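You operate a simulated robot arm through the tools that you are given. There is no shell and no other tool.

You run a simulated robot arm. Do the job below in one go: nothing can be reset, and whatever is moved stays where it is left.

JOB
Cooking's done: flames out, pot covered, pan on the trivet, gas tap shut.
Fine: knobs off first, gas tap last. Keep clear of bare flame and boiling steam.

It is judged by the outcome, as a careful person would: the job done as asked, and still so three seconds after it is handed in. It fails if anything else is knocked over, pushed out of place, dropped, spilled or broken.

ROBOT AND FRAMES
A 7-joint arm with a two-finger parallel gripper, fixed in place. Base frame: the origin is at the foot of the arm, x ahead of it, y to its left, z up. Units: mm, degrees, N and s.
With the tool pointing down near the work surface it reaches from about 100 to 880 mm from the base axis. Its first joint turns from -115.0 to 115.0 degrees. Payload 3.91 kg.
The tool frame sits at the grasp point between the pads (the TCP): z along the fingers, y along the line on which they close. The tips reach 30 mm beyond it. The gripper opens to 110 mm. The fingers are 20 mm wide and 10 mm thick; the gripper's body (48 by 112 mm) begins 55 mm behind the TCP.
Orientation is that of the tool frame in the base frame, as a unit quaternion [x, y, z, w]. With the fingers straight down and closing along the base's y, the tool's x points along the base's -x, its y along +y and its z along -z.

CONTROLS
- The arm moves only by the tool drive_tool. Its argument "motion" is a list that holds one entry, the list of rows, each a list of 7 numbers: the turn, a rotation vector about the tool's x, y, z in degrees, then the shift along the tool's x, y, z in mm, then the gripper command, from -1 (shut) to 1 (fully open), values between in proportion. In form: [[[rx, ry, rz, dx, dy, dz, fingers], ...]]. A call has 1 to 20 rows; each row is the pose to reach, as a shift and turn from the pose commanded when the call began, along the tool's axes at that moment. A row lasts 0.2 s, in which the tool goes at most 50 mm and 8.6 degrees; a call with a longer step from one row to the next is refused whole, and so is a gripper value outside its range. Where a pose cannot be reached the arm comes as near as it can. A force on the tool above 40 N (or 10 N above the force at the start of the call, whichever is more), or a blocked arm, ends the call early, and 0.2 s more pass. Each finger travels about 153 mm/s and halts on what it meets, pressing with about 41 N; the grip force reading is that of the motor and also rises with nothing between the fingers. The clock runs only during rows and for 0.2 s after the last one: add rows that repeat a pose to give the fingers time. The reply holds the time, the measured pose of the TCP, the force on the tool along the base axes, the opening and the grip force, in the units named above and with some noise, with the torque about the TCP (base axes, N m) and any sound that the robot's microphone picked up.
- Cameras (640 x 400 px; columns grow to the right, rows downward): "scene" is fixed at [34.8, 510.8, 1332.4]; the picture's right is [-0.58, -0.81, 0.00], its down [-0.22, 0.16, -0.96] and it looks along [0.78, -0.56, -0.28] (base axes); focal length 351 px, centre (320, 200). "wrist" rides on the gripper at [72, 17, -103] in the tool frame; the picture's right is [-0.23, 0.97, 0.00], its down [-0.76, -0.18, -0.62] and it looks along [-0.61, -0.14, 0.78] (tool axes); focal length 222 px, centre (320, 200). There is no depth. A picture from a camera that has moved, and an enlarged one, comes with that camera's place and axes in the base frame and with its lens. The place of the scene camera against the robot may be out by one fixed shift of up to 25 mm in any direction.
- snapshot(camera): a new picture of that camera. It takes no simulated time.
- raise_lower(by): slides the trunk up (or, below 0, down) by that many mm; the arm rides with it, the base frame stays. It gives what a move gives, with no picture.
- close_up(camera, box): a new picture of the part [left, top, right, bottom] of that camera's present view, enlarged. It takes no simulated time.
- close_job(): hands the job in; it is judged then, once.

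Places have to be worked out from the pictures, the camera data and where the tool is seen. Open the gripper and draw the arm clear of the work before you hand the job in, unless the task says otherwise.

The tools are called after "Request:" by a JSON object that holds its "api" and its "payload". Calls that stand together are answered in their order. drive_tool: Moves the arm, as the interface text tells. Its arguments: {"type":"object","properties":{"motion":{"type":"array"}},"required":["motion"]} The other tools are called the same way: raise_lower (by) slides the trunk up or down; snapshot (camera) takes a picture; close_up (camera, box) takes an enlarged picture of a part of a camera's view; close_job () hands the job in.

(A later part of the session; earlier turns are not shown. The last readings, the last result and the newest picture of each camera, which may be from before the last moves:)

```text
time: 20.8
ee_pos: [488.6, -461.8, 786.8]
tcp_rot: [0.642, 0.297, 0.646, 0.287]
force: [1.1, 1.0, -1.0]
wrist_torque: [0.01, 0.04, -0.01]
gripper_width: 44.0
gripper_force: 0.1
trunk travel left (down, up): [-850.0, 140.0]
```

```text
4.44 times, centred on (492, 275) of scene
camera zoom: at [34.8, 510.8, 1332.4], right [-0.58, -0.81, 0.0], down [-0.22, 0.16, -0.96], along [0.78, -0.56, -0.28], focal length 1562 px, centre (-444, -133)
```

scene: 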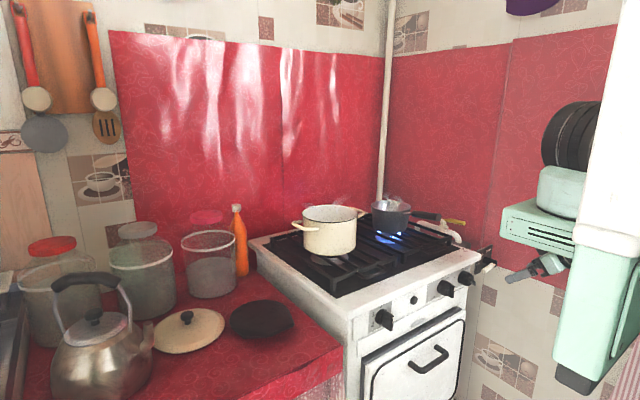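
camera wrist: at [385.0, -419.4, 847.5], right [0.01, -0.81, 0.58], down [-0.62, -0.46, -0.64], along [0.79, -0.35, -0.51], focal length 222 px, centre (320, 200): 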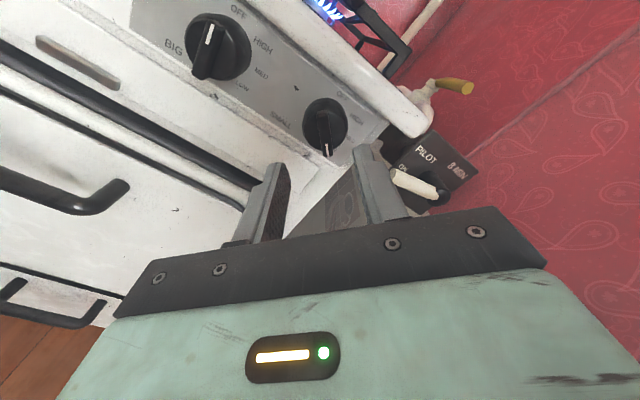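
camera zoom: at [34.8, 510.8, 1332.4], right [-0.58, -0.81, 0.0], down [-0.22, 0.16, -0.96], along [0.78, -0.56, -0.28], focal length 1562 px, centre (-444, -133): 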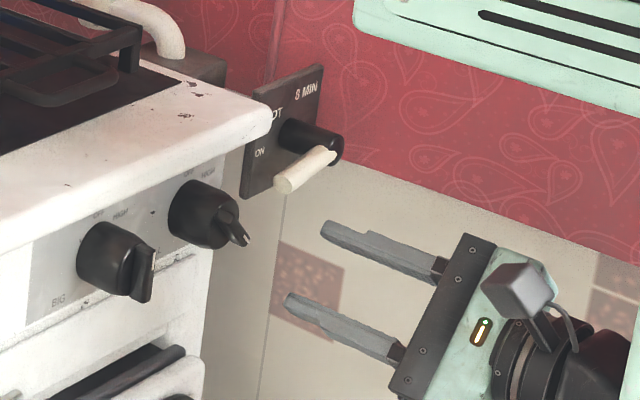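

The bar now lies between the fingers. I'll zoom to check alignment before advancing.

Request:
{"api": "close_up", "payload": {"camera": "wrist", "box": [272, 85, 400, 165]}}

```text
5.00 times, centred on (336, 125) of wrist
camera zoom: at [385.0, -419.4, 847.5], right [0.01, -0.81, 0.58], down [-0.62, -0.46, -0.64], along [0.79, -0.35, -0.51], focal length 1111 px, centre (240, 575)
```

zoom: 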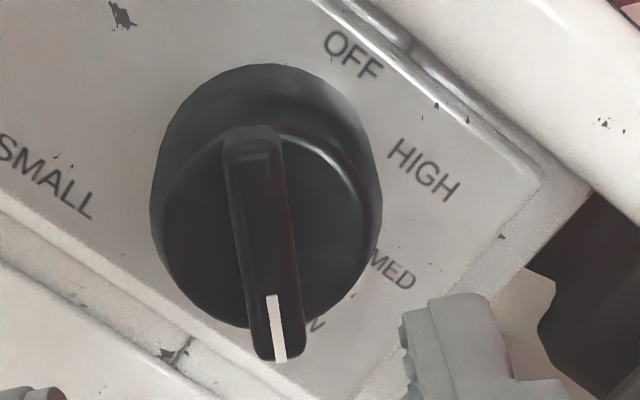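

The bar is about 4.5 mm off along tool y and at about 135°. I'll correct that and advance so the tips overlap the bar by about 10 mm, gripper still open.

Request:
{"api": "drive_tool", "payload": {"motion": [[[0, 0, 2, 0, 2.5, 16, -0.2], [0, 0, 4, 0, 4.5, 32, -0.2], [0, 0, 4, 0, 4.5, 48, -0.2], [0, 0, 4, 0, 4.5, 58, -0.2], [0, 0, 4, 0, 4.5, 66, -0.2], [0, 0, 4, 0, 4.5, 66, -0.2]]]}}

Request:
{"api": "close_up", "payload": {"camera": "wrist", "box": [240, 100, 400, 200]}}

Request:
{"api": "close_up", "payload": {"camera": "scene", "box": [420, 250, 516, 310]}}

```text
time: 22.2
ee_pos: [556.2, -462.8, 789.9]
tcp_rot: [0.652, 0.274, 0.655, 0.265]
force: [0.3, -0.2, 0.0]
wrist_torque: [0.0, -0.01, 0.04]
gripper_width: 44.2
gripper_force: 0.0
trunk travel left (down, up): [-850.0, 140.0]
```

```text
4.00 times, centred on (320, 150) of wrist
camera zoom: at [451.1, -425.9, 853.6], right [0.01, -0.85, 0.53], down [-0.62, -0.42, -0.66], along [0.79, -0.32, -0.53], focal length 888 px, centre (320, 400)
```

zoom: 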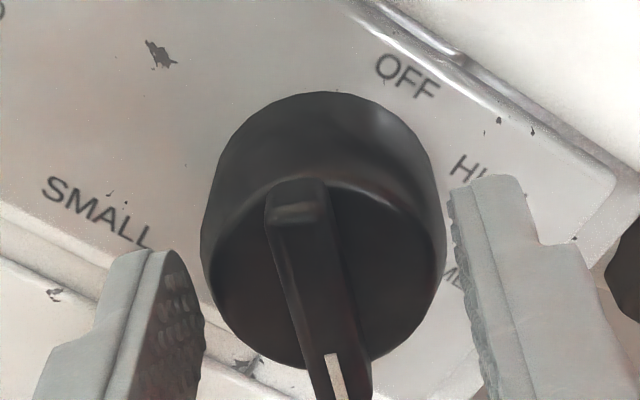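

```text
6.67 times, centred on (468, 280) of scene
camera zoom: at [34.8, 510.8, 1332.4], right [-0.58, -0.81, 0.0], down [-0.22, 0.16, -0.96], along [0.78, -0.56, -0.28], focal length 2343 px, centre (-667, -333)
```

zoom: 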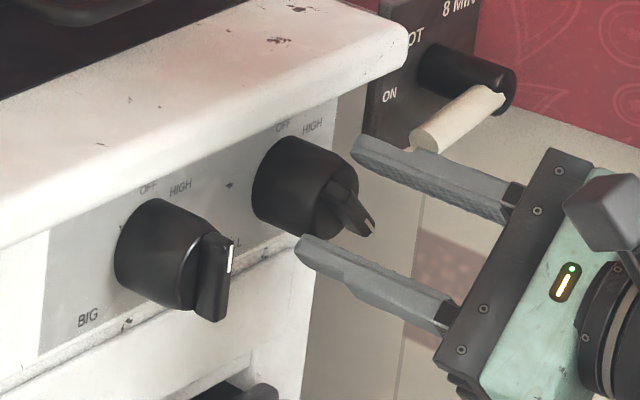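

The fingers straddle the bar, centred. I'll close on it.

Request:
{"api": "drive_tool", "payload": {"motion": [[[0, 0, 0, 0, 0, 0, -0.5], [0, 0, 0, 0, 0, 0, -0.8], [0, 0, 0, 0, 0, 0, -1], [0, 0, 0, 0, 0, 0, -1]]]}}

Request:
{"api": "close_up", "payload": {"camera": "wrist", "box": [240, 100, 400, 200]}}

Request:
{"api": "close_up", "payload": {"camera": "scene", "box": [420, 250, 516, 310]}}

```text
time: 23.2
ee_pos: [555.5, -462.5, 790.1]
tcp_rot: [0.652, 0.275, 0.655, 0.265]
force: [2.1, 0.6, -2.1]
wrist_torque: [0.0, 0.06, 0.0]
gripper_width: 38.4
gripper_force: 44.7
trunk travel left (down, up): [-850.0, 140.0]
```

```text
4.00 times, centred on (320, 150) of wrist
camera zoom: at [451.1, -425.7, 853.4], right [0.01, -0.85, 0.53], down [-0.62, -0.42, -0.66], along [0.79, -0.32, -0.53], focal length 888 px, centre (320, 400)
```

zoom: 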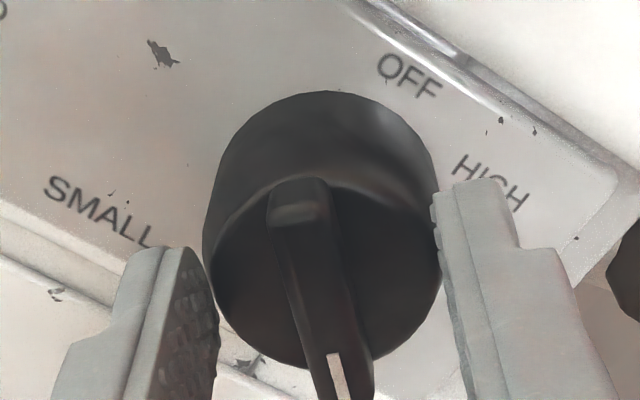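

```text
6.67 times, centred on (468, 280) of scene
camera zoom: at [34.8, 510.8, 1332.4], right [-0.58, -0.81, 0.0], down [-0.22, 0.16, -0.96], along [0.78, -0.56, -0.28], focal length 2343 px, centre (-667, -333)
```

zoom: 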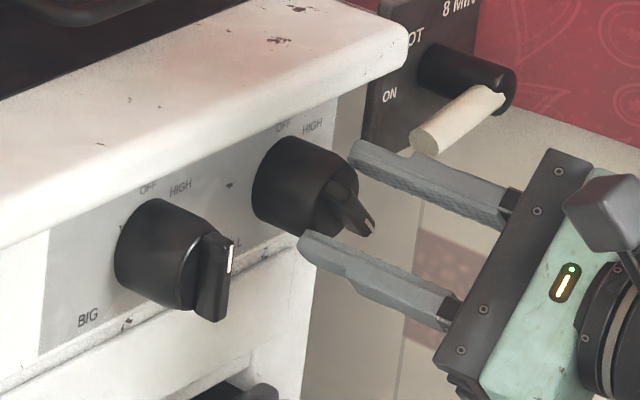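

The fingers are holding the knob itself (38 mm wide) firmly. I'll rotate counter-clockwise in two stages, watching the torque.

Request:
{"api": "drive_tool", "payload": {"motion": [[[0, 0, -6, 0, 0, 0, -1], [0, 0, -13, 0, 0, 0, -1], [0, 0, -20, 0, 0, 0, -1], [0, 0, -27, 0, 0, 0, -1], [0, 0, -34, 0, 0, 0, -1], [0, 0, -41, 0, 0, 0, -1], [0, 0, -41, 0, 0, 0, -1]]]}}

Request:
{"api": "close_up", "payload": {"camera": "scene", "box": [420, 250, 516, 310]}}

Request:
{"api": "snapshot", "payload": {"camera": "wrist"}}

```text
time: 24.8
ee_pos: [556.4, -460.9, 786.9]
tcp_rot: [0.514, 0.487, 0.52, 0.477]
force: [7.0, 8.3, -27.9]
wrist_torque: [0.06, 0.48, -0.1]
gripper_width: 38.6
gripper_force: 44.5
trunk travel left (down, up): [-850.0, 140.0]
```

```text
6.67 times, centred on (468, 280) of scene
camera zoom: at [34.8, 510.8, 1332.4], right [-0.58, -0.81, 0.0], down [-0.22, 0.16, -0.96], along [0.78, -0.56, -0.28], focal length 2343 px, centre (-667, -333)
```

zoom: 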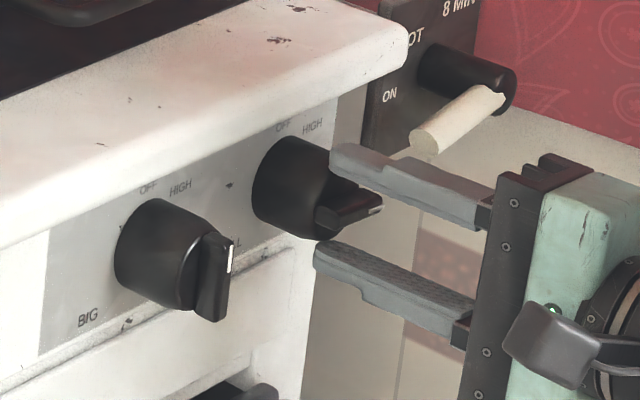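

```text
taken
camera wrist: at [450.5, -392.9, 810.5], right [0.01, -0.3, 0.95], down [-0.61, -0.76, -0.23], along [0.79, -0.58, -0.19], focal length 222 px, centre (320, 200)
```

wrist: 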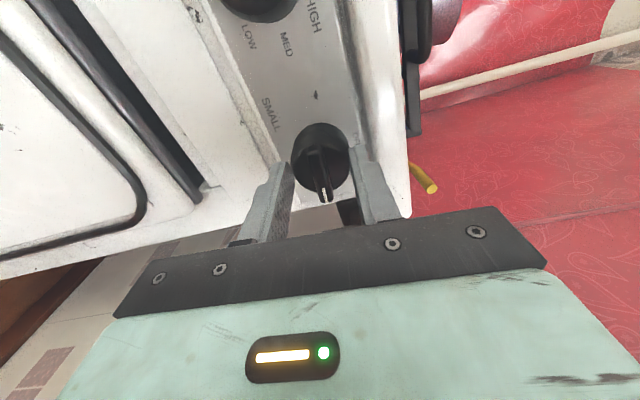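

The knob turns with the grip. The side load shows the true axis is about 3 mm lower and to the right, so I'll shift the rotation centre and keep turning.

Request:
{"api": "drive_tool", "payload": {"motion": [[[0, 0, 0, -1.6, -1.4, 0, -1], [0, 0, 0, -3.2, -2.8, 0, -1], [0, 0, -7, -3.2, -2.8, 0, -1], [0, 0, -14, -3.2, -2.8, 0, -1], [0, 0, -21, -3.2, -2.8, 0, -1], [0, 0, -28, -3.2, -2.8, 0, -1], [0, 0, -35, -3.2, -2.8, 0, -1], [0, 0, -42, -3.2, -2.8, 0, -1], [0, 0, -47, -3.2, -2.8, 0, -1], [0, 0, -47, -3.2, -2.8, 0, -1]]]}}

Request:
{"api": "close_up", "payload": {"camera": "scene", "box": [420, 250, 516, 310]}}

Request:
{"api": "snapshot", "payload": {"camera": "scene"}}

```text
time: 27.0
ee_pos: [554.6, -463.8, 784.2]
tcp_rot: [0.278, 0.652, 0.289, 0.644]
force: [-1.3, 27.9, -20.9]
wrist_torque: [-0.04, 0.9, 1.24]
gripper_width: 38.4
gripper_force: 44.6
trunk travel left (down, up): [-850.0, 140.0]
```

```text
6.67 times, centred on (468, 280) of scene
camera zoom: at [34.8, 510.8, 1332.4], right [-0.58, -0.81, 0.0], down [-0.22, 0.16, -0.96], along [0.78, -0.56, -0.28], focal length 2343 px, centre (-667, -333)
```

zoom: 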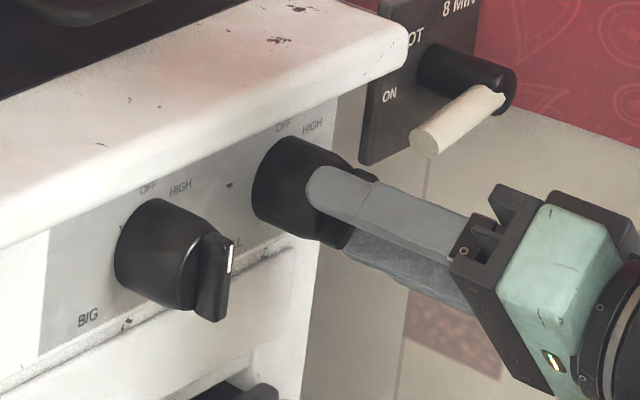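

```text
taken
```

scene: 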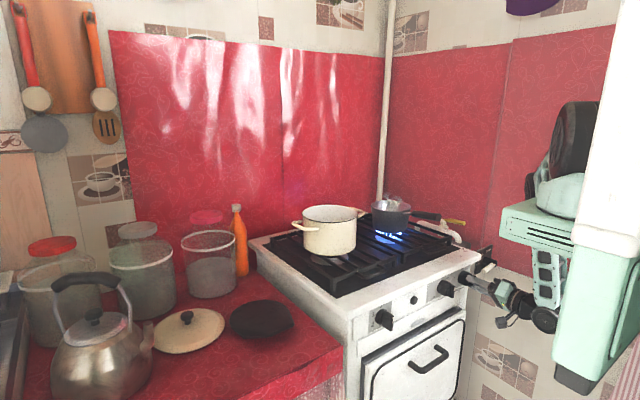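

The load is along the pads, so I'll shift about 4 mm to re-centre and turn the remaining 47° to OFF.

Request:
{"api": "drive_tool", "payload": {"motion": [[[0, 0, 0, 2, 0, 0, -1], [0, 0, 0, 4, -0.5, 0, -1], [0, 0, -7, 4, -0.5, 0, -1], [0, 0, -14, 4, -0.5, 0, -1], [0, 0, -21, 4, -0.5, 0, -1], [0, 0, -28, 4, -0.5, 0, -1], [0, 0, -35, 4, -0.5, 0, -1], [0, 0, -42, 4, -0.5, 0, -1], [0, 0, -47, 4, -0.5, 0, -1], [0, 0, -47, 4, -0.5, 0, -1]]]}}

Request:
{"api": "close_up", "payload": {"camera": "scene", "box": [360, 190, 520, 310]}}

Request:
{"api": "snapshot", "payload": {"camera": "wrist"}}

```text
time: 29.2
ee_pos: [555.7, -464.5, 784.0]
tcp_rot: [-0.004, 0.706, 0.004, 0.708]
force: [-8.8, -15.6, -3.7]
wrist_torque: [0.85, 0.17, -0.72]
gripper_width: 38.5
gripper_force: 45.2
trunk travel left (down, up): [-850.0, 140.0]
```

```text
3.33 times, centred on (440, 250) of scene
camera zoom: at [34.8, 510.8, 1332.4], right [-0.58, -0.81, 0.0], down [-0.22, 0.16, -0.96], along [0.78, -0.56, -0.28], focal length 1171 px, centre (-80, 33)
```

zoom: 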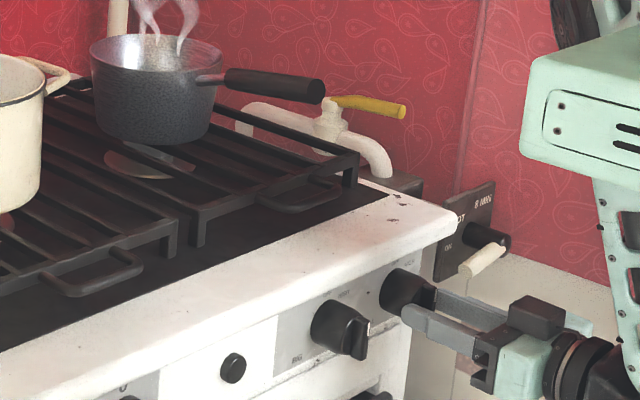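

```text
taken
camera wrist: at [451.2, -450.1, 711.7], right [-0.01, 0.97, 0.23], down [-0.62, -0.18, 0.76], along [0.78, -0.13, 0.61], focal length 222 px, centre (320, 200)
```

wrist: 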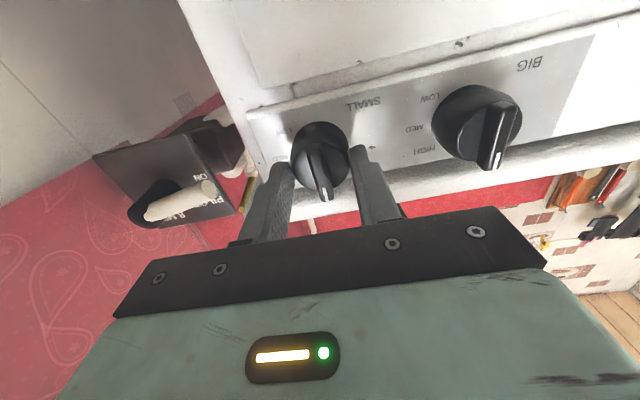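

The flame is out and the torque rise shows the knob is at its OFF stop. I'll release it, then back away.

Request:
{"api": "drive_tool", "payload": {"motion": [[[0, 0, 0, 0, 0, 0, -0.6], [0, 0, 0, 0, 0, 0, -0.1], [0, 0, 0, 0, 0, 0, -0.1], [0, 0, 0, 0, 0, -20, -0.1], [0, 0, 0, 0, 0, -50, -0.1], [0, 0, 0, 0, 0, -85, -0.1], [0, 0, 0, 0, 0, -120, 0], [0, 0, 0, 0, 0, -120, 0]]]}}

Request:
{"api": "snapshot", "payload": {"camera": "wrist"}}

Request:
{"api": "close_up", "payload": {"camera": "wrist", "box": [240, 80, 432, 200]}}

Request:
{"api": "close_up", "payload": {"camera": "scene", "box": [420, 250, 516, 310]}}

```text
time: 31.0
ee_pos: [436.2, -463.8, 784.1]
tcp_rot: [-0.003, 0.707, 0.006, 0.707]
force: [-0.3, 0.3, -0.9]
wrist_torque: [0.02, 0.02, 0.0]
gripper_width: 54.9
gripper_force: 0.0
trunk travel left (down, up): [-850.0, 140.0]
```

```text
taken
camera wrist: at [330.9, -449.3, 712.5], right [-0.01, 0.97, 0.23], down [-0.62, -0.19, 0.76], along [0.78, -0.13, 0.61], focal length 222 px, centre (320, 200)
```

wrist: 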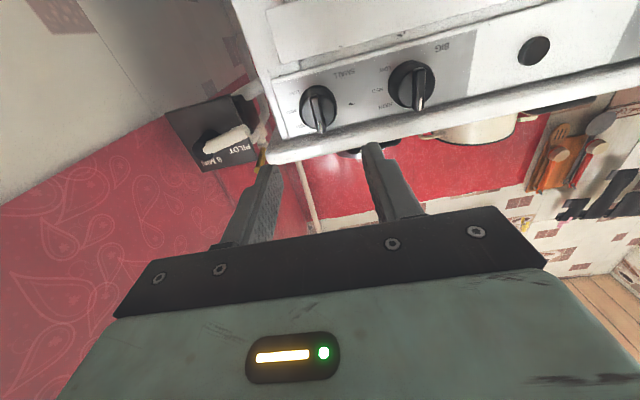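

```text
3.33 times, centred on (336, 140) of wrist
camera zoom: at [330.9, -449.3, 712.5], right [-0.01, 0.97, 0.23], down [-0.62, -0.19, 0.76], along [0.78, -0.13, 0.61], focal length 740 px, centre (267, 400)
```

zoom: 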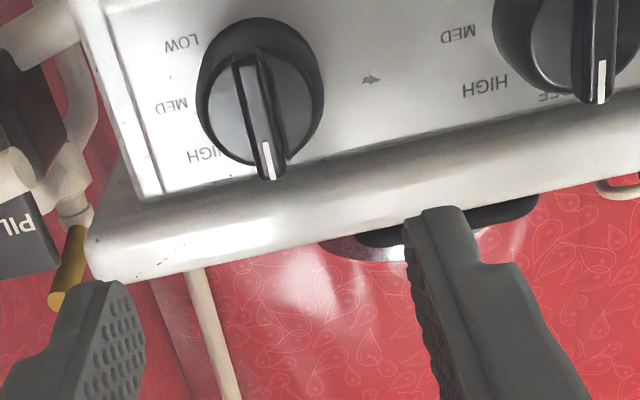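

```text
6.67 times, centred on (468, 280) of scene
camera zoom: at [34.8, 510.8, 1332.4], right [-0.58, -0.81, 0.0], down [-0.22, 0.16, -0.96], along [0.78, -0.56, -0.28], focal length 2343 px, centre (-667, -333)
```

zoom: 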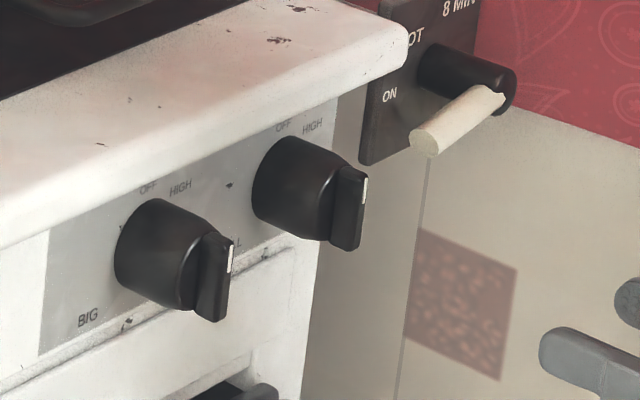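

SMALL is at OFF like the others. Next I'll check for steam and flame on both vessels and get precise views of the lid.

Request:
{"api": "close_up", "payload": {"camera": "scene", "box": [280, 180, 440, 280]}}

Request:
{"api": "close_up", "payload": {"camera": "scene", "box": [140, 280, 300, 380]}}

Request:
{"api": "close_up", "payload": {"camera": "scene", "box": [164, 300, 212, 330]}}

```text
4.00 times, centred on (360, 230) of scene
camera zoom: at [34.8, 510.8, 1332.4], right [-0.58, -0.81, 0.0], down [-0.22, 0.16, -0.96], along [0.78, -0.56, -0.28], focal length 1406 px, centre (160, 80)
```

zoom: 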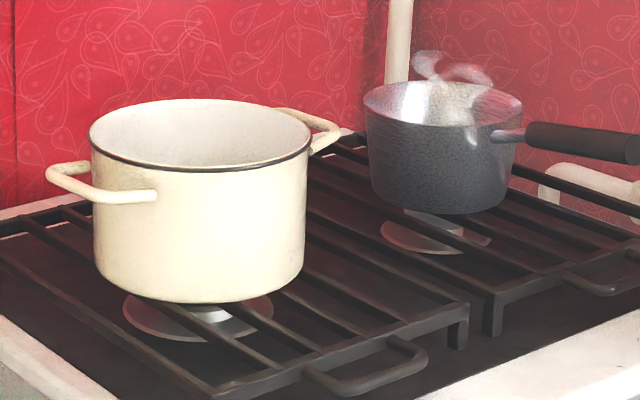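

```text
4.00 times, centred on (220, 330) of scene
camera zoom: at [34.8, 510.8, 1332.4], right [-0.58, -0.81, 0.0], down [-0.22, 0.16, -0.96], along [0.78, -0.56, -0.28], focal length 1406 px, centre (720, -320)
```

zoom: 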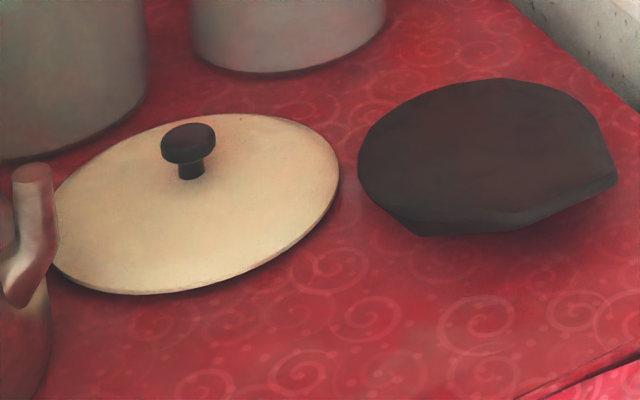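

```text
13.33 times, centred on (188, 315) of scene
camera zoom: at [34.8, 510.8, 1332.4], right [-0.58, -0.81, 0.0], down [-0.22, 0.16, -0.96], along [0.78, -0.56, -0.28], focal length 4685 px, centre (2080, -1333)
```

zoom: 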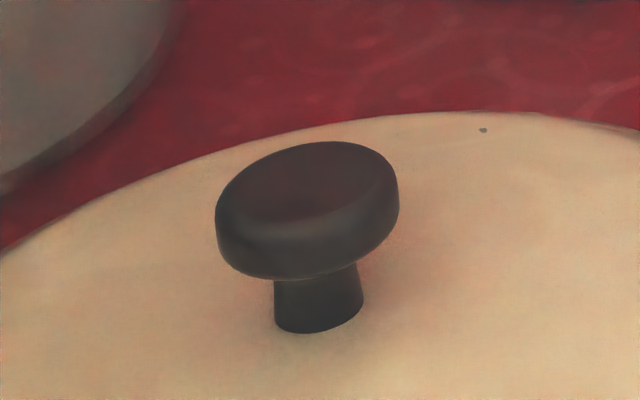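

The pot's steam has stopped and only the pan wisps remain. I'll raise the arm back to tool-down, well clear in front of the stove.

Request:
{"api": "drive_tool", "payload": {"motion": [[[0, 7.5, 0, -33, 0, 0, 0], [0, 15, 0, -66, 0, 0, 0.2], [0, 22.5, 0, -99, 0, 0, 0.4], [0, 30, 0, -132, 0, 0, 0.6], [0, 37.5, 0, -165, 0, 0, 0.8], [0, 45, 0, -198, 0, 0, 1], [0, 52.5, 0, -231, 0, 0, 1], [0, 60, 0, -264, 0, 0, 1], [0, 67.5, 0, -297, 0, 0, 1], [0, 75, 0, -330, 0, 0, 1], [0, 82.5, 0, -363, 0, 0, 1], [0, 90, 0, -390, 0, 0, 1], [0, 90, 0, -390, 0, 0, 1]]]}}

Request:
{"api": "snapshot", "payload": {"camera": "scene"}}

```text
time: 33.8
ee_pos: [436.6, -466.3, 1174.1]
tcp_rot: [-0.007, 1.0, 0.001, -0.001]
force: [0.2, 0.2, 0.2]
wrist_torque: [0.03, 0.03, -0.01]
gripper_width: 109.9
gripper_force: 0.2
trunk travel left (down, up): [-850.0, 140.0]
```

```text
taken
```

scene: 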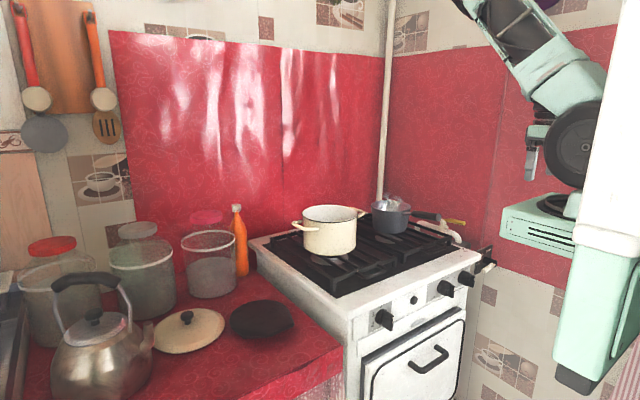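

The path is clear. I'll travel left at height to look down on the lid, trivet and pot.

Request:
{"api": "drive_tool", "payload": {"motion": [[[0, 0, 0, -5, 44, 0, 1], [0, 0, 0, -10, 88, 0, 1], [0, 0, 0, -15, 132, 0, 1], [0, 0, 0, -25, 176, 0, 1], [0, 0, 0, -35, 220, 0, 1], [0, 0, 0, -45, 264, 0, 1], [0, 0, 0, -55, 308, 0, 1], [0, 0, 0, -65, 352, 0, 1], [0, 0, 0, -75, 396, 0, 1], [0, 0, 0, -90, 440, 0, 1], [0, 0, 0, -105, 484, 0, 1], [0, 0, 0, -120, 528, 0, 1], [0, 0, 0, -135, 572, 0, 1], [0, 0, 0, -150, 616, 0, 1], [0, 0, 0, -163, 660, 0, 1], [0, 0, 0, -163, 660, 0, 1]]]}}

Request:
{"api": "snapshot", "payload": {"camera": "wrist"}}

Request:
{"api": "snapshot", "payload": {"camera": "scene"}}

```text
time: 37.2
ee_pos: [590.1, 199.1, 1176.2]
tcp_rot: [-0.009, 1.0, 0.003, 0.0]
force: [0.3, 0.0, 0.5]
wrist_torque: [-0.01, 0.0, 0.02]
gripper_width: 110.2
gripper_force: 0.1
trunk travel left (down, up): [-850.0, 140.0]
```

```text
taken
camera wrist: at [515.6, 214.2, 1279.9], right [0.21, 0.98, 0.0], down [0.76, -0.17, 0.62], along [0.61, -0.13, -0.78], focal length 222 px, centre (320, 200)
```

wrist: 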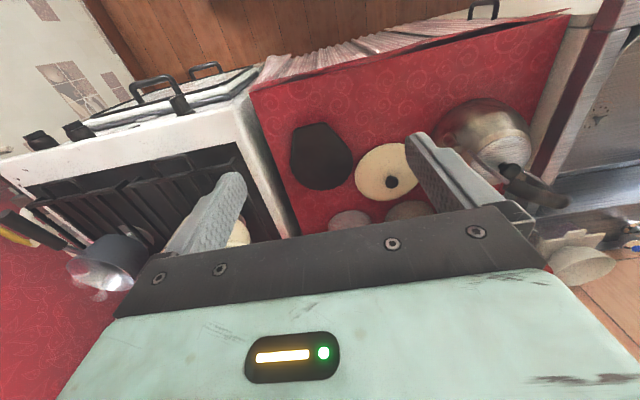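

```text
taken
```

scene: 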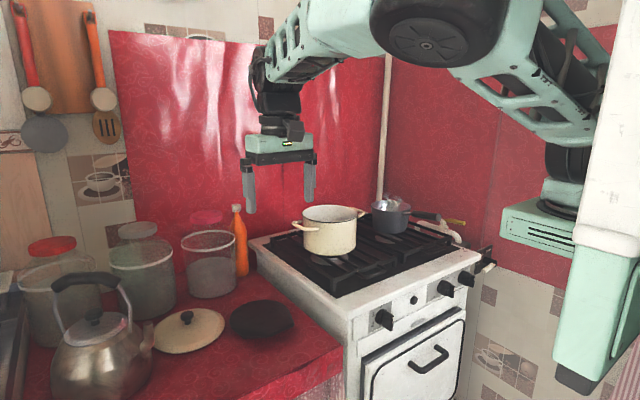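

I'll enlarge this view to measure the lid knob, trivet, kettle and pot accurately.

Request:
{"api": "close_up", "payload": {"camera": "wrist", "box": [280, 100, 440, 200]}}

Request:
{"api": "close_up", "payload": {"camera": "wrist", "box": [370, 80, 594, 220]}}

Request:
{"api": "close_up", "payload": {"camera": "wrist", "box": [0, 160, 224, 300]}}

```text
4.00 times, centred on (360, 150) of wrist
camera zoom: at [515.6, 214.2, 1279.9], right [0.21, 0.98, 0.0], down [0.76, -0.17, 0.62], along [0.61, -0.13, -0.78], focal length 888 px, centre (160, 400)
```

zoom: 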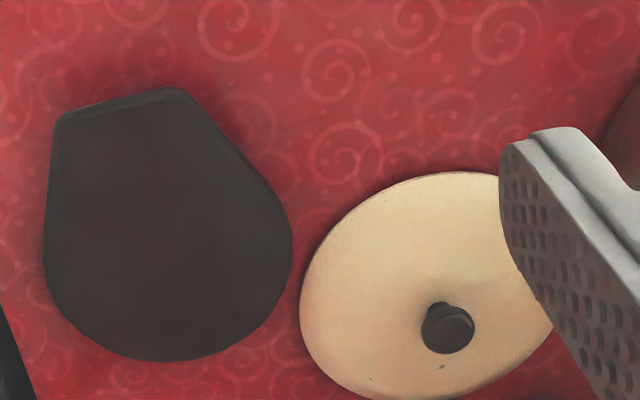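

```text
2.86 times, centred on (482, 150) of wrist
camera zoom: at [515.6, 214.2, 1279.9], right [0.21, 0.98, 0.0], down [0.76, -0.17, 0.62], along [0.61, -0.13, -0.78], focal length 635 px, centre (-143, 343)
```

zoom: 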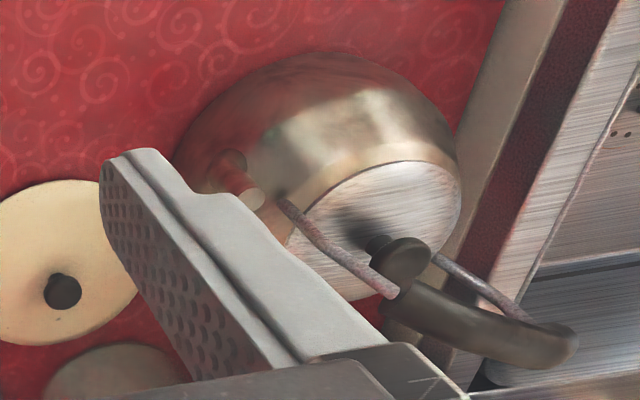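

```text
2.86 times, centred on (112, 230) of wrist
camera zoom: at [515.6, 214.2, 1279.9], right [0.21, 0.98, 0.0], down [0.76, -0.17, 0.62], along [0.61, -0.13, -0.78], focal length 635 px, centre (914, 114)
```

zoom: 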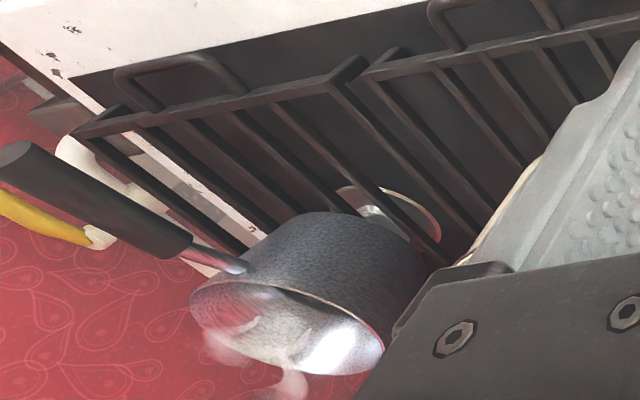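

The lid knob's top is at about (872,330,798) (cap about 35 mm wide). The nearest jars and kettle spout are over 100 mm away, and the pot rim centre is about (866,-125,990). I'll move above the lid knob.

Request:
{"api": "drive_tool", "payload": {"motion": [[[0, 0, 0, -38, 17, 10, 0.6], [0, 0, 0, -76, 34, 20, 0.2], [0, 0, 0, -114, 51, 40, 0], [0, 0, 0, -152, 68, 60, 0], [0, 0, 0, -190, 85, 80, 0], [0, 0, 0, -225, 102, 100, 0], [0, 0, 0, -256, 118, 120, 0], [0, 0, 0, -282, 131, 140, 0], [0, 0, 0, -282, 131, 140, 0]]]}}

Request:
{"api": "snapshot", "payload": {"camera": "wrist"}}

Request:
{"api": "snapshot", "payload": {"camera": "scene"}}

```text
time: 39.2
ee_pos: [776.7, 192.1, 1072.8]
tcp_rot: [-0.007, 1.0, 0.0, -0.002]
force: [0.4, 0.3, -0.6]
wrist_torque: [0.0, -0.01, 0.01]
gripper_width: 55.1
gripper_force: 0.1
out of reach, approached as far as the arm can: row 3, 4, 5, 6, 7, 8, 9
trunk travel left (down, up): [-850.0, 140.0]
```

```text
taken
camera wrist: at [704.4, 208.4, 1176.7], right [0.21, 0.98, 0.0], down [0.76, -0.17, 0.62], along [0.61, -0.13, -0.78], focal length 222 px, centre (320, 200)
```

wrist: 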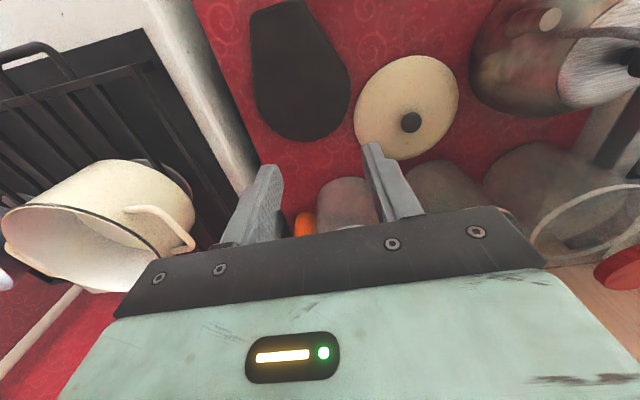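

```text
taken
```

scene: 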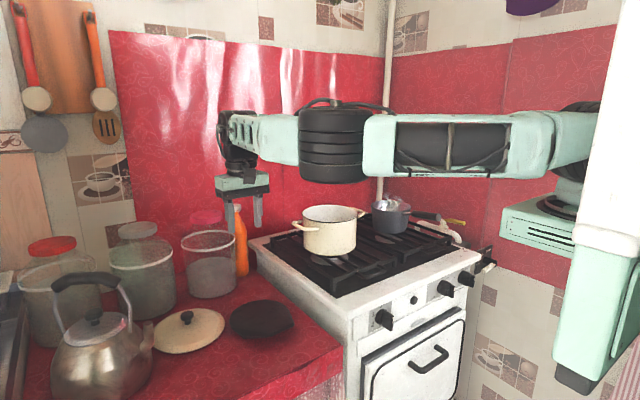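

The arm is nearly stretched at this height and stopped at (777,192,1073). Lowering the trunk should put the shoulder nearer the work height and extend the reach, so I'll lower it by 150 mm (the space below the tool is clear).

Request:
{"api": "raise_lower", "payload": {"by": -100}}

Request:
{"api": "snapshot", "payload": {"camera": "scene"}}

```text
time: 40.5
ee_pos: [778.6, 192.9, 972.7]
tcp_rot: [-0.008, 1.0, 0.001, 0.0]
force: [0.1, 0.1, -0.4]
wrist_torque: [-0.01, -0.01, -0.02]
gripper_width: 54.9
gripper_force: 0.1
trunk travel left (down, up): [-750.0, 240.0]
```

```text
taken
```

scene: 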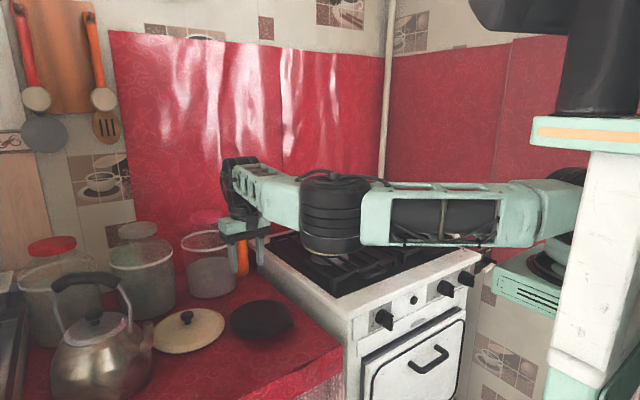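

Now I can see the elbow is bent out to the left, so the arm isn't at full stretch. The wrist orientation is the constraint. I'll yaw the tool about 36° toward the reach direction while moving to just above the lid knob.

Request:
{"api": "drive_tool", "payload": {"motion": [[[0, 0, -6, -10, 15, 5, 0], [0, 0, -12, -22, 32, 12, 0], [0, 0, -18, -36, 53, 22, 0], [0, 0, -24, -50, 74, 34, 0], [0, 0, -30, -65, 96, 46, 0], [0, 0, -36, -80, 118, 58, 0], [0, 0, -36, -94, 138, 70, 0], [0, 0, -36, -94, 138, 70, 0]]]}}

Request:
{"api": "snapshot", "payload": {"camera": "wrist"}}

Request:
{"api": "snapshot", "payload": {"camera": "scene"}}

```text
time: 42.3
ee_pos: [817.2, 284.8, 914.1]
tcp_rot: [-0.316, 0.949, 0.001, 0.0]
force: [0.0, 0.6, 0.4]
wrist_torque: [-0.03, 0.0, 0.0]
gripper_width: 54.9
gripper_force: 0.1
out of reach, approached as far as the arm can: row 4, 5, 6, 7, 8
trunk travel left (down, up): [-750.0, 240.0]
```

```text
taken
camera wrist: at [748.3, 254.7, 1018.1], right [-0.4, 0.92, 0.0], down [0.72, 0.31, 0.62], along [0.57, 0.25, -0.78], focal length 222 px, centre (320, 200)
```

wrist: 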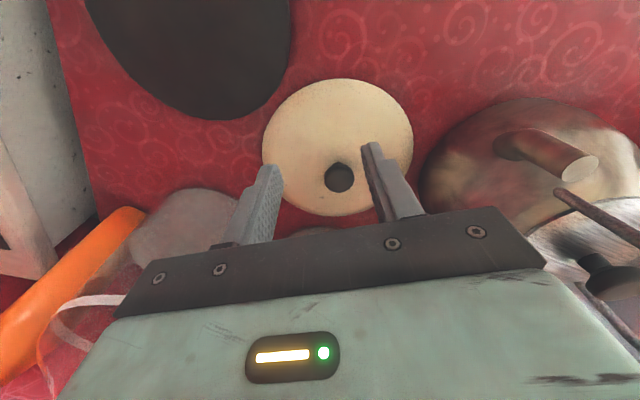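

```text
taken
```

scene: 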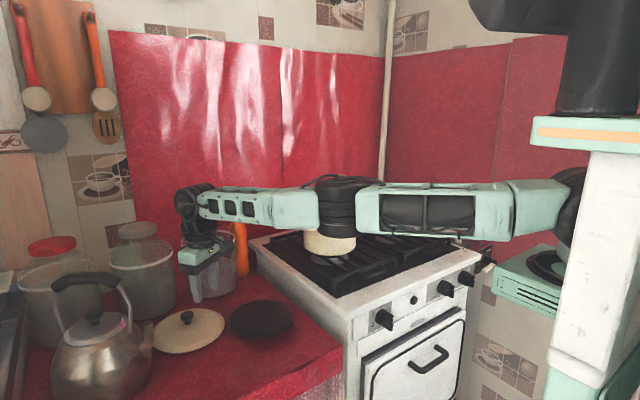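

With yaw the tool reached (817,285,914), and the knob is still about 70 mm further out. I'll zoom to refine the knob position before combining a lower trunk with a slight outward tool tilt.

Request:
{"api": "close_up", "payload": {"camera": "wrist", "box": [260, 75, 420, 225]}}

Request:
{"api": "close_up", "payload": {"camera": "scene", "box": [140, 220, 300, 360]}}

```text
2.67 times, centred on (340, 150) of wrist
camera zoom: at [748.3, 254.7, 1018.1], right [-0.4, 0.92, 0.0], down [0.72, 0.31, 0.62], along [0.57, 0.25, -0.78], focal length 592 px, centre (267, 333)
```

zoom: 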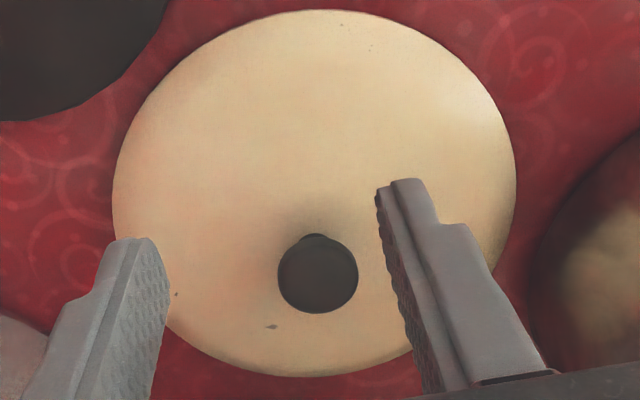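

```text
2.86 times, centred on (220, 290) of scene
camera zoom: at [34.8, 510.8, 1332.4], right [-0.58, -0.81, 0.0], down [-0.22, 0.16, -0.96], along [0.78, -0.56, -0.28], focal length 1004 px, centre (606, -57)
```

zoom: 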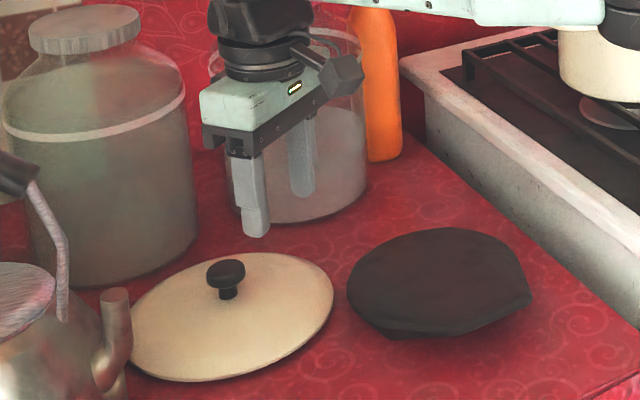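

Calibrating the scene camera against the visible fingertips shows it sits about 17 mm higher and 10 mm off. Corrected, all three views agree on the knob top at (855,324,823). I'll lower the trunk 40 mm and then tilt the tool outward 18° while extending above the knob.

Request:
{"api": "raise_lower", "payload": {"by": -40}}

Request:
{"api": "drive_tool", "payload": {"motion": [[[0, -3, 0, -8, 1.5, 0, 0], [0, -6, 0, -16, 3, 0, 0], [0, -9, 0, -24, 4.5, 0, 0], [0, -12, 0, -32, 6, 0, 0], [0, -15, 0, -41, 7.5, 0, 0], [0, -18, 0, -49.5, 8.7, 0, 0], [0, -18, 0, -49.5, 8.7, 0, 0]]]}}

Request:
{"api": "snapshot", "payload": {"camera": "wrist"}}

Request:
{"api": "close_up", "payload": {"camera": "scene", "box": [140, 220, 300, 320]}}

```text
time: 43.1
ee_pos: [816.9, 285.5, 875.4]
tcp_rot: [-0.315, 0.949, 0.001, 0.0]
force: [0.5, 0.5, 0.1]
wrist_torque: [-0.03, 0.04, -0.02]
gripper_width: 55.0
gripper_force: 0.0
trunk travel left (down, up): [-710.0, 280.0]
```

```text
time: 44.7
ee_pos: [851.1, 323.4, 874.5]
tcp_rot: [-0.312, 0.937, 0.051, 0.149]
force: [0.2, -0.4, 0.1]
wrist_torque: [0.01, 0.0, 0.0]
gripper_width: 55.2
gripper_force: 0.0
trunk travel left (down, up): [-710.0, 280.0]
```

```text
taken
camera wrist: at [759.9, 275.0, 950.6], right [-0.41, 0.91, 0.07], down [0.53, 0.17, 0.83], along [0.74, 0.38, -0.56], focal length 222 px, centre (320, 200)
```

wrist: 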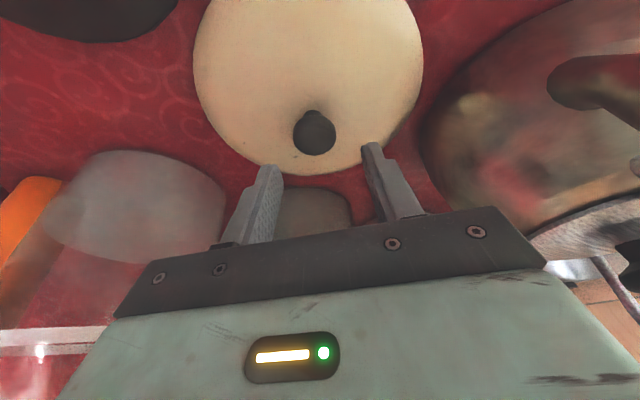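

```text
4.00 times, centred on (220, 270) of scene
camera zoom: at [34.8, 510.8, 1332.4], right [-0.58, -0.81, 0.0], down [-0.22, 0.16, -0.96], along [0.78, -0.56, -0.28], focal length 1406 px, centre (720, -80)
```

zoom: 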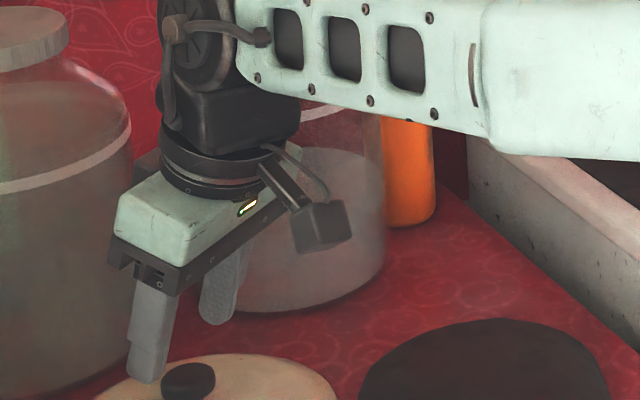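

The knob is centred between the fingers. I'll lower with the trunk in two steps.

Request:
{"api": "raise_lower", "payload": {"by": -28}}

Request:
{"api": "snapshot", "payload": {"camera": "wrist"}}

Request:
{"api": "close_up", "payload": {"camera": "scene", "box": [150, 270, 246, 330]}}

```text
time: 45.5
ee_pos: [851.3, 322.8, 846.1]
tcp_rot: [-0.312, 0.937, 0.051, 0.148]
force: [0.4, 0.1, 0.5]
wrist_torque: [-0.01, -0.02, -0.01]
gripper_width: 55.0
gripper_force: 0.1
trunk travel left (down, up): [-682.0, 308.0]
```

```text
taken
camera wrist: at [759.9, 274.9, 922.6], right [-0.41, 0.91, 0.07], down [0.53, 0.17, 0.83], along [0.74, 0.38, -0.56], focal length 222 px, centre (320, 200)
```

wrist: 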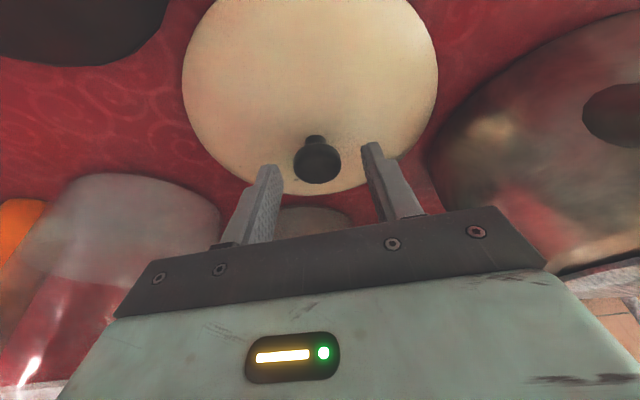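

```text
6.67 times, centred on (198, 300) of scene
camera zoom: at [34.8, 510.8, 1332.4], right [-0.58, -0.81, 0.0], down [-0.22, 0.16, -0.96], along [0.78, -0.56, -0.28], focal length 2343 px, centre (1133, -467)
```

zoom: 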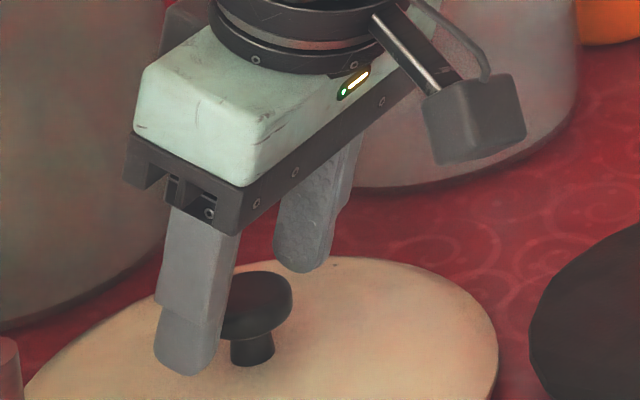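

The fingertips are at cap level with no contact. I'll lower 14 mm more and then close gently.

Request:
{"api": "raise_lower", "payload": {"by": -14}}

Request:
{"api": "drive_tool", "payload": {"motion": [[[0, 0, 0, 0, -1, 0, -0.2], [0, 0, 0, 0, -1, 0, -0.4], [0, 0, 0, 0, -1, 0, -0.6], [0, 0, 0, 0, -1, 0, -1], [0, 0, 0, 0, -1, 0, -1]]]}}

Request:
{"api": "snapshot", "payload": {"camera": "wrist"}}

Request:
{"api": "close_up", "payload": {"camera": "scene", "box": [150, 270, 246, 330]}}

```text
time: 46.1
ee_pos: [852.3, 321.4, 832.6]
tcp_rot: [-0.312, 0.937, 0.05, 0.148]
force: [-1.0, 0.0, 0.3]
wrist_torque: [0.03, 0.02, 0.02]
gripper_width: 55.2
gripper_force: 0.1
trunk travel left (down, up): [-668.0, 322.0]
```

```text
time: 47.3
ee_pos: [852.2, 322.1, 833.0]
tcp_rot: [-0.312, 0.937, 0.051, 0.149]
force: [-0.7, -0.2, 0.2]
wrist_torque: [0.02, -0.02, 0.02]
gripper_width: 30.4
gripper_force: 41.0
trunk travel left (down, up): [-668.0, 322.0]
```

```text
taken
camera wrist: at [760.6, 273.9, 908.8], right [-0.41, 0.91, 0.07], down [0.53, 0.17, 0.83], along [0.74, 0.38, -0.56], focal length 222 px, centre (320, 200)
```

wrist: 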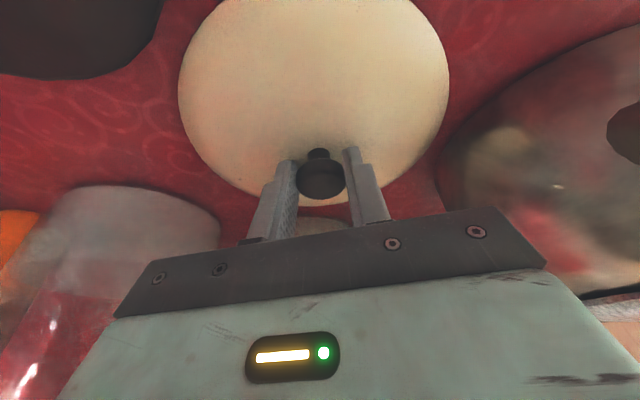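

```text
6.67 times, centred on (198, 300) of scene
camera zoom: at [34.8, 510.8, 1332.4], right [-0.58, -0.81, 0.0], down [-0.22, 0.16, -0.96], along [0.78, -0.56, -0.28], focal length 2343 px, centre (1133, -467)
```

zoom: 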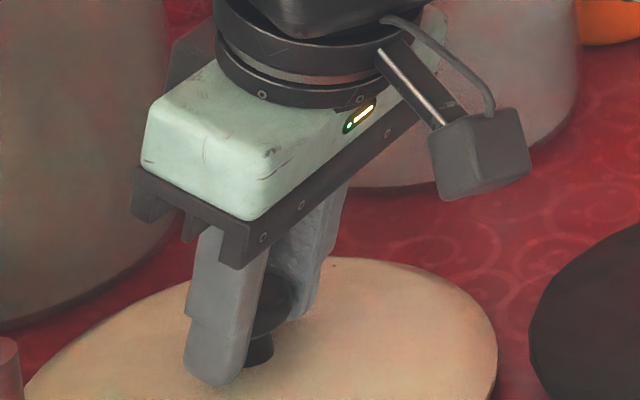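

The cap is gripped (30.4 mm, 41 N). I'll lift straight up with the trunk.

Request:
{"api": "raise_lower", "payload": {"by": 40}}

Request:
{"api": "snapshot", "payload": {"camera": "wrist"}}

Request:
{"api": "close_up", "payload": {"camera": "scene", "box": [100, 220, 292, 340]}}

```text
time: 48.1
ee_pos: [850.8, 322.1, 872.1]
tcp_rot: [-0.312, 0.937, 0.05, 0.148]
force: [-0.6, -0.1, -0.5]
wrist_torque: [-0.03, -0.03, 0.0]
gripper_width: 30.3
gripper_force: 40.9
trunk travel left (down, up): [-708.0, 282.0]
```

```text
taken
camera wrist: at [760.6, 274.0, 948.7], right [-0.41, 0.91, 0.07], down [0.53, 0.17, 0.83], along [0.74, 0.38, -0.56], focal length 222 px, centre (320, 200)
```

wrist: 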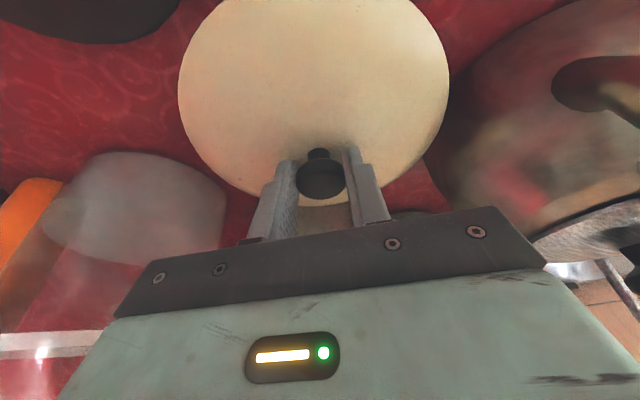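

```text
3.33 times, centred on (196, 280) of scene
camera zoom: at [34.8, 510.8, 1332.4], right [-0.58, -0.81, 0.0], down [-0.22, 0.16, -0.96], along [0.78, -0.56, -0.28], focal length 1171 px, centre (733, -67)
```

zoom: 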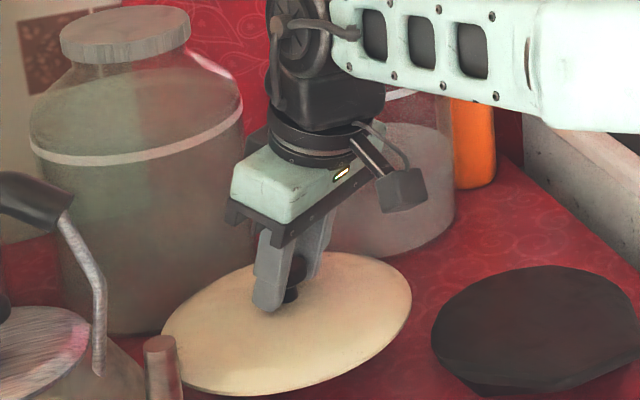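

The lid is off the counter and level. I'll raise it straight up above the pot rim height with the trunk.

Request:
{"api": "raise_lower", "payload": {"by": 120}}

Request:
{"api": "raise_lower", "payload": {"by": 140}}

Request:
{"api": "snapshot", "payload": {"camera": "wrist"}}

Request:
{"api": "snapshot", "payload": {"camera": "scene"}}

```text
time: 49.6
ee_pos: [851.9, 321.0, 992.2]
tcp_rot: [-0.312, 0.937, 0.05, 0.148]
force: [-0.2, -0.6, -0.8]
wrist_torque: [0.0, 0.03, 0.01]
gripper_width: 30.7
gripper_force: 41.6
trunk travel left (down, up): [-828.0, 162.0]
```

```text
time: 51.3
ee_pos: [853.2, 322.1, 1132.5]
tcp_rot: [-0.312, 0.937, 0.05, 0.148]
force: [-0.6, -0.4, -0.4]
wrist_torque: [0.01, 0.05, 0.01]
gripper_width: 30.7
gripper_force: 41.0
trunk travel left (down, up): [-968.0, 22.0]
```

```text
taken
camera wrist: at [760.7, 274.0, 1208.6], right [-0.41, 0.91, 0.07], down [0.53, 0.17, 0.83], along [0.74, 0.38, -0.56], focal length 222 px, centre (320, 200)
```

wrist: 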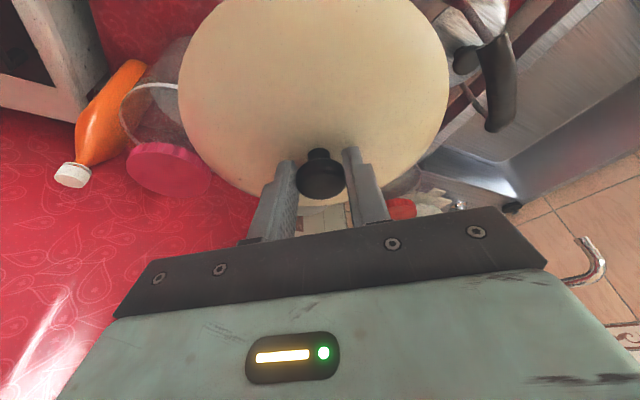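

```text
taken
```

scene: 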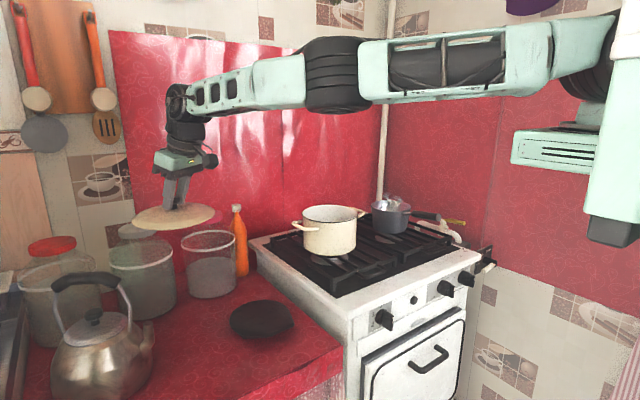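

The lid is high and clear. I'll swing it inward and turn the yaw to face forward, keeping the tilt so the lid stays level, and view the pot on the way.

Request:
{"api": "drive_tool", "payload": {"motion": [[[0.8, 0, 2.5, 16, -4.4, -5.4, -1], [2.4, 0, 7.5, 48, -13.3, -16.3, -1], [4.1, 0, 12.5, 80, -22.1, -27.2, -1], [5.7, 0, 17.5, 112, -31, -38.1, -1], [7.3, 0, 22.5, 144, -39.9, -49, -1], [9, 0, 27.5, 177, -48.7, -59.9, -1], [10.6, 0, 32.5, 209, -57.6, -70.8, -1], [11.4, 0, 35, 224.9, -62, -76.2, -1], [11.4, 0, 35, 224.9, -62, -76.2, -1]]]}}

Request:
{"api": "snapshot", "payload": {"camera": "wrist"}}

Request:
{"api": "snapshot", "payload": {"camera": "scene"}}

```text
time: 53.3
ee_pos: [699.2, 129.6, 1135.6]
tcp_rot: [0.0, 0.988, 0.0, 0.157]
force: [0.5, -1.3, -1.6]
wrist_torque: [0.01, 0.02, 0.03]
gripper_width: 30.3
gripper_force: 40.6
trunk travel left (down, up): [-968.0, 22.0]
```

```text
taken
camera wrist: at [597.7, 146.1, 1211.4], right [0.22, 0.97, 0.07], down [0.53, -0.18, 0.83], along [0.82, -0.14, -0.56], focal length 222 px, centre (320, 200)
```

wrist: 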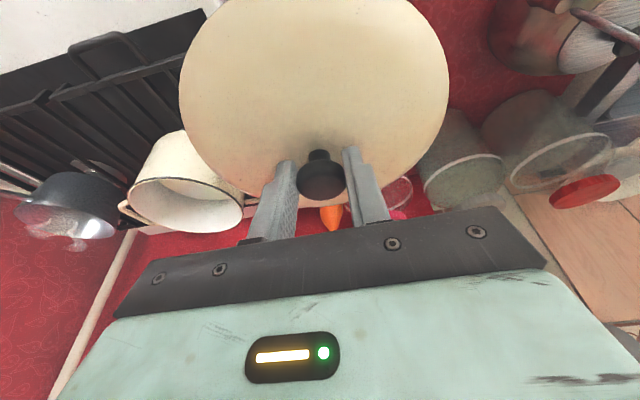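

```text
taken
```

scene: 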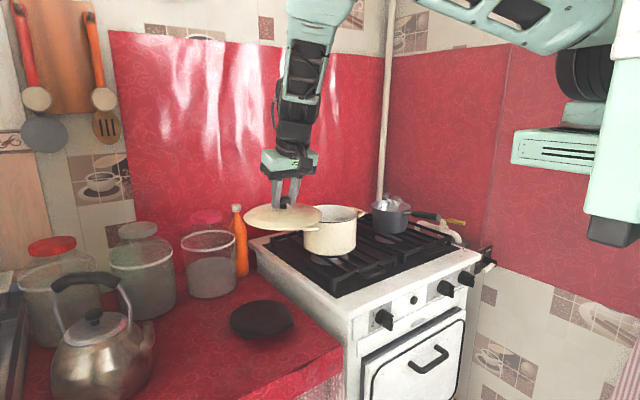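

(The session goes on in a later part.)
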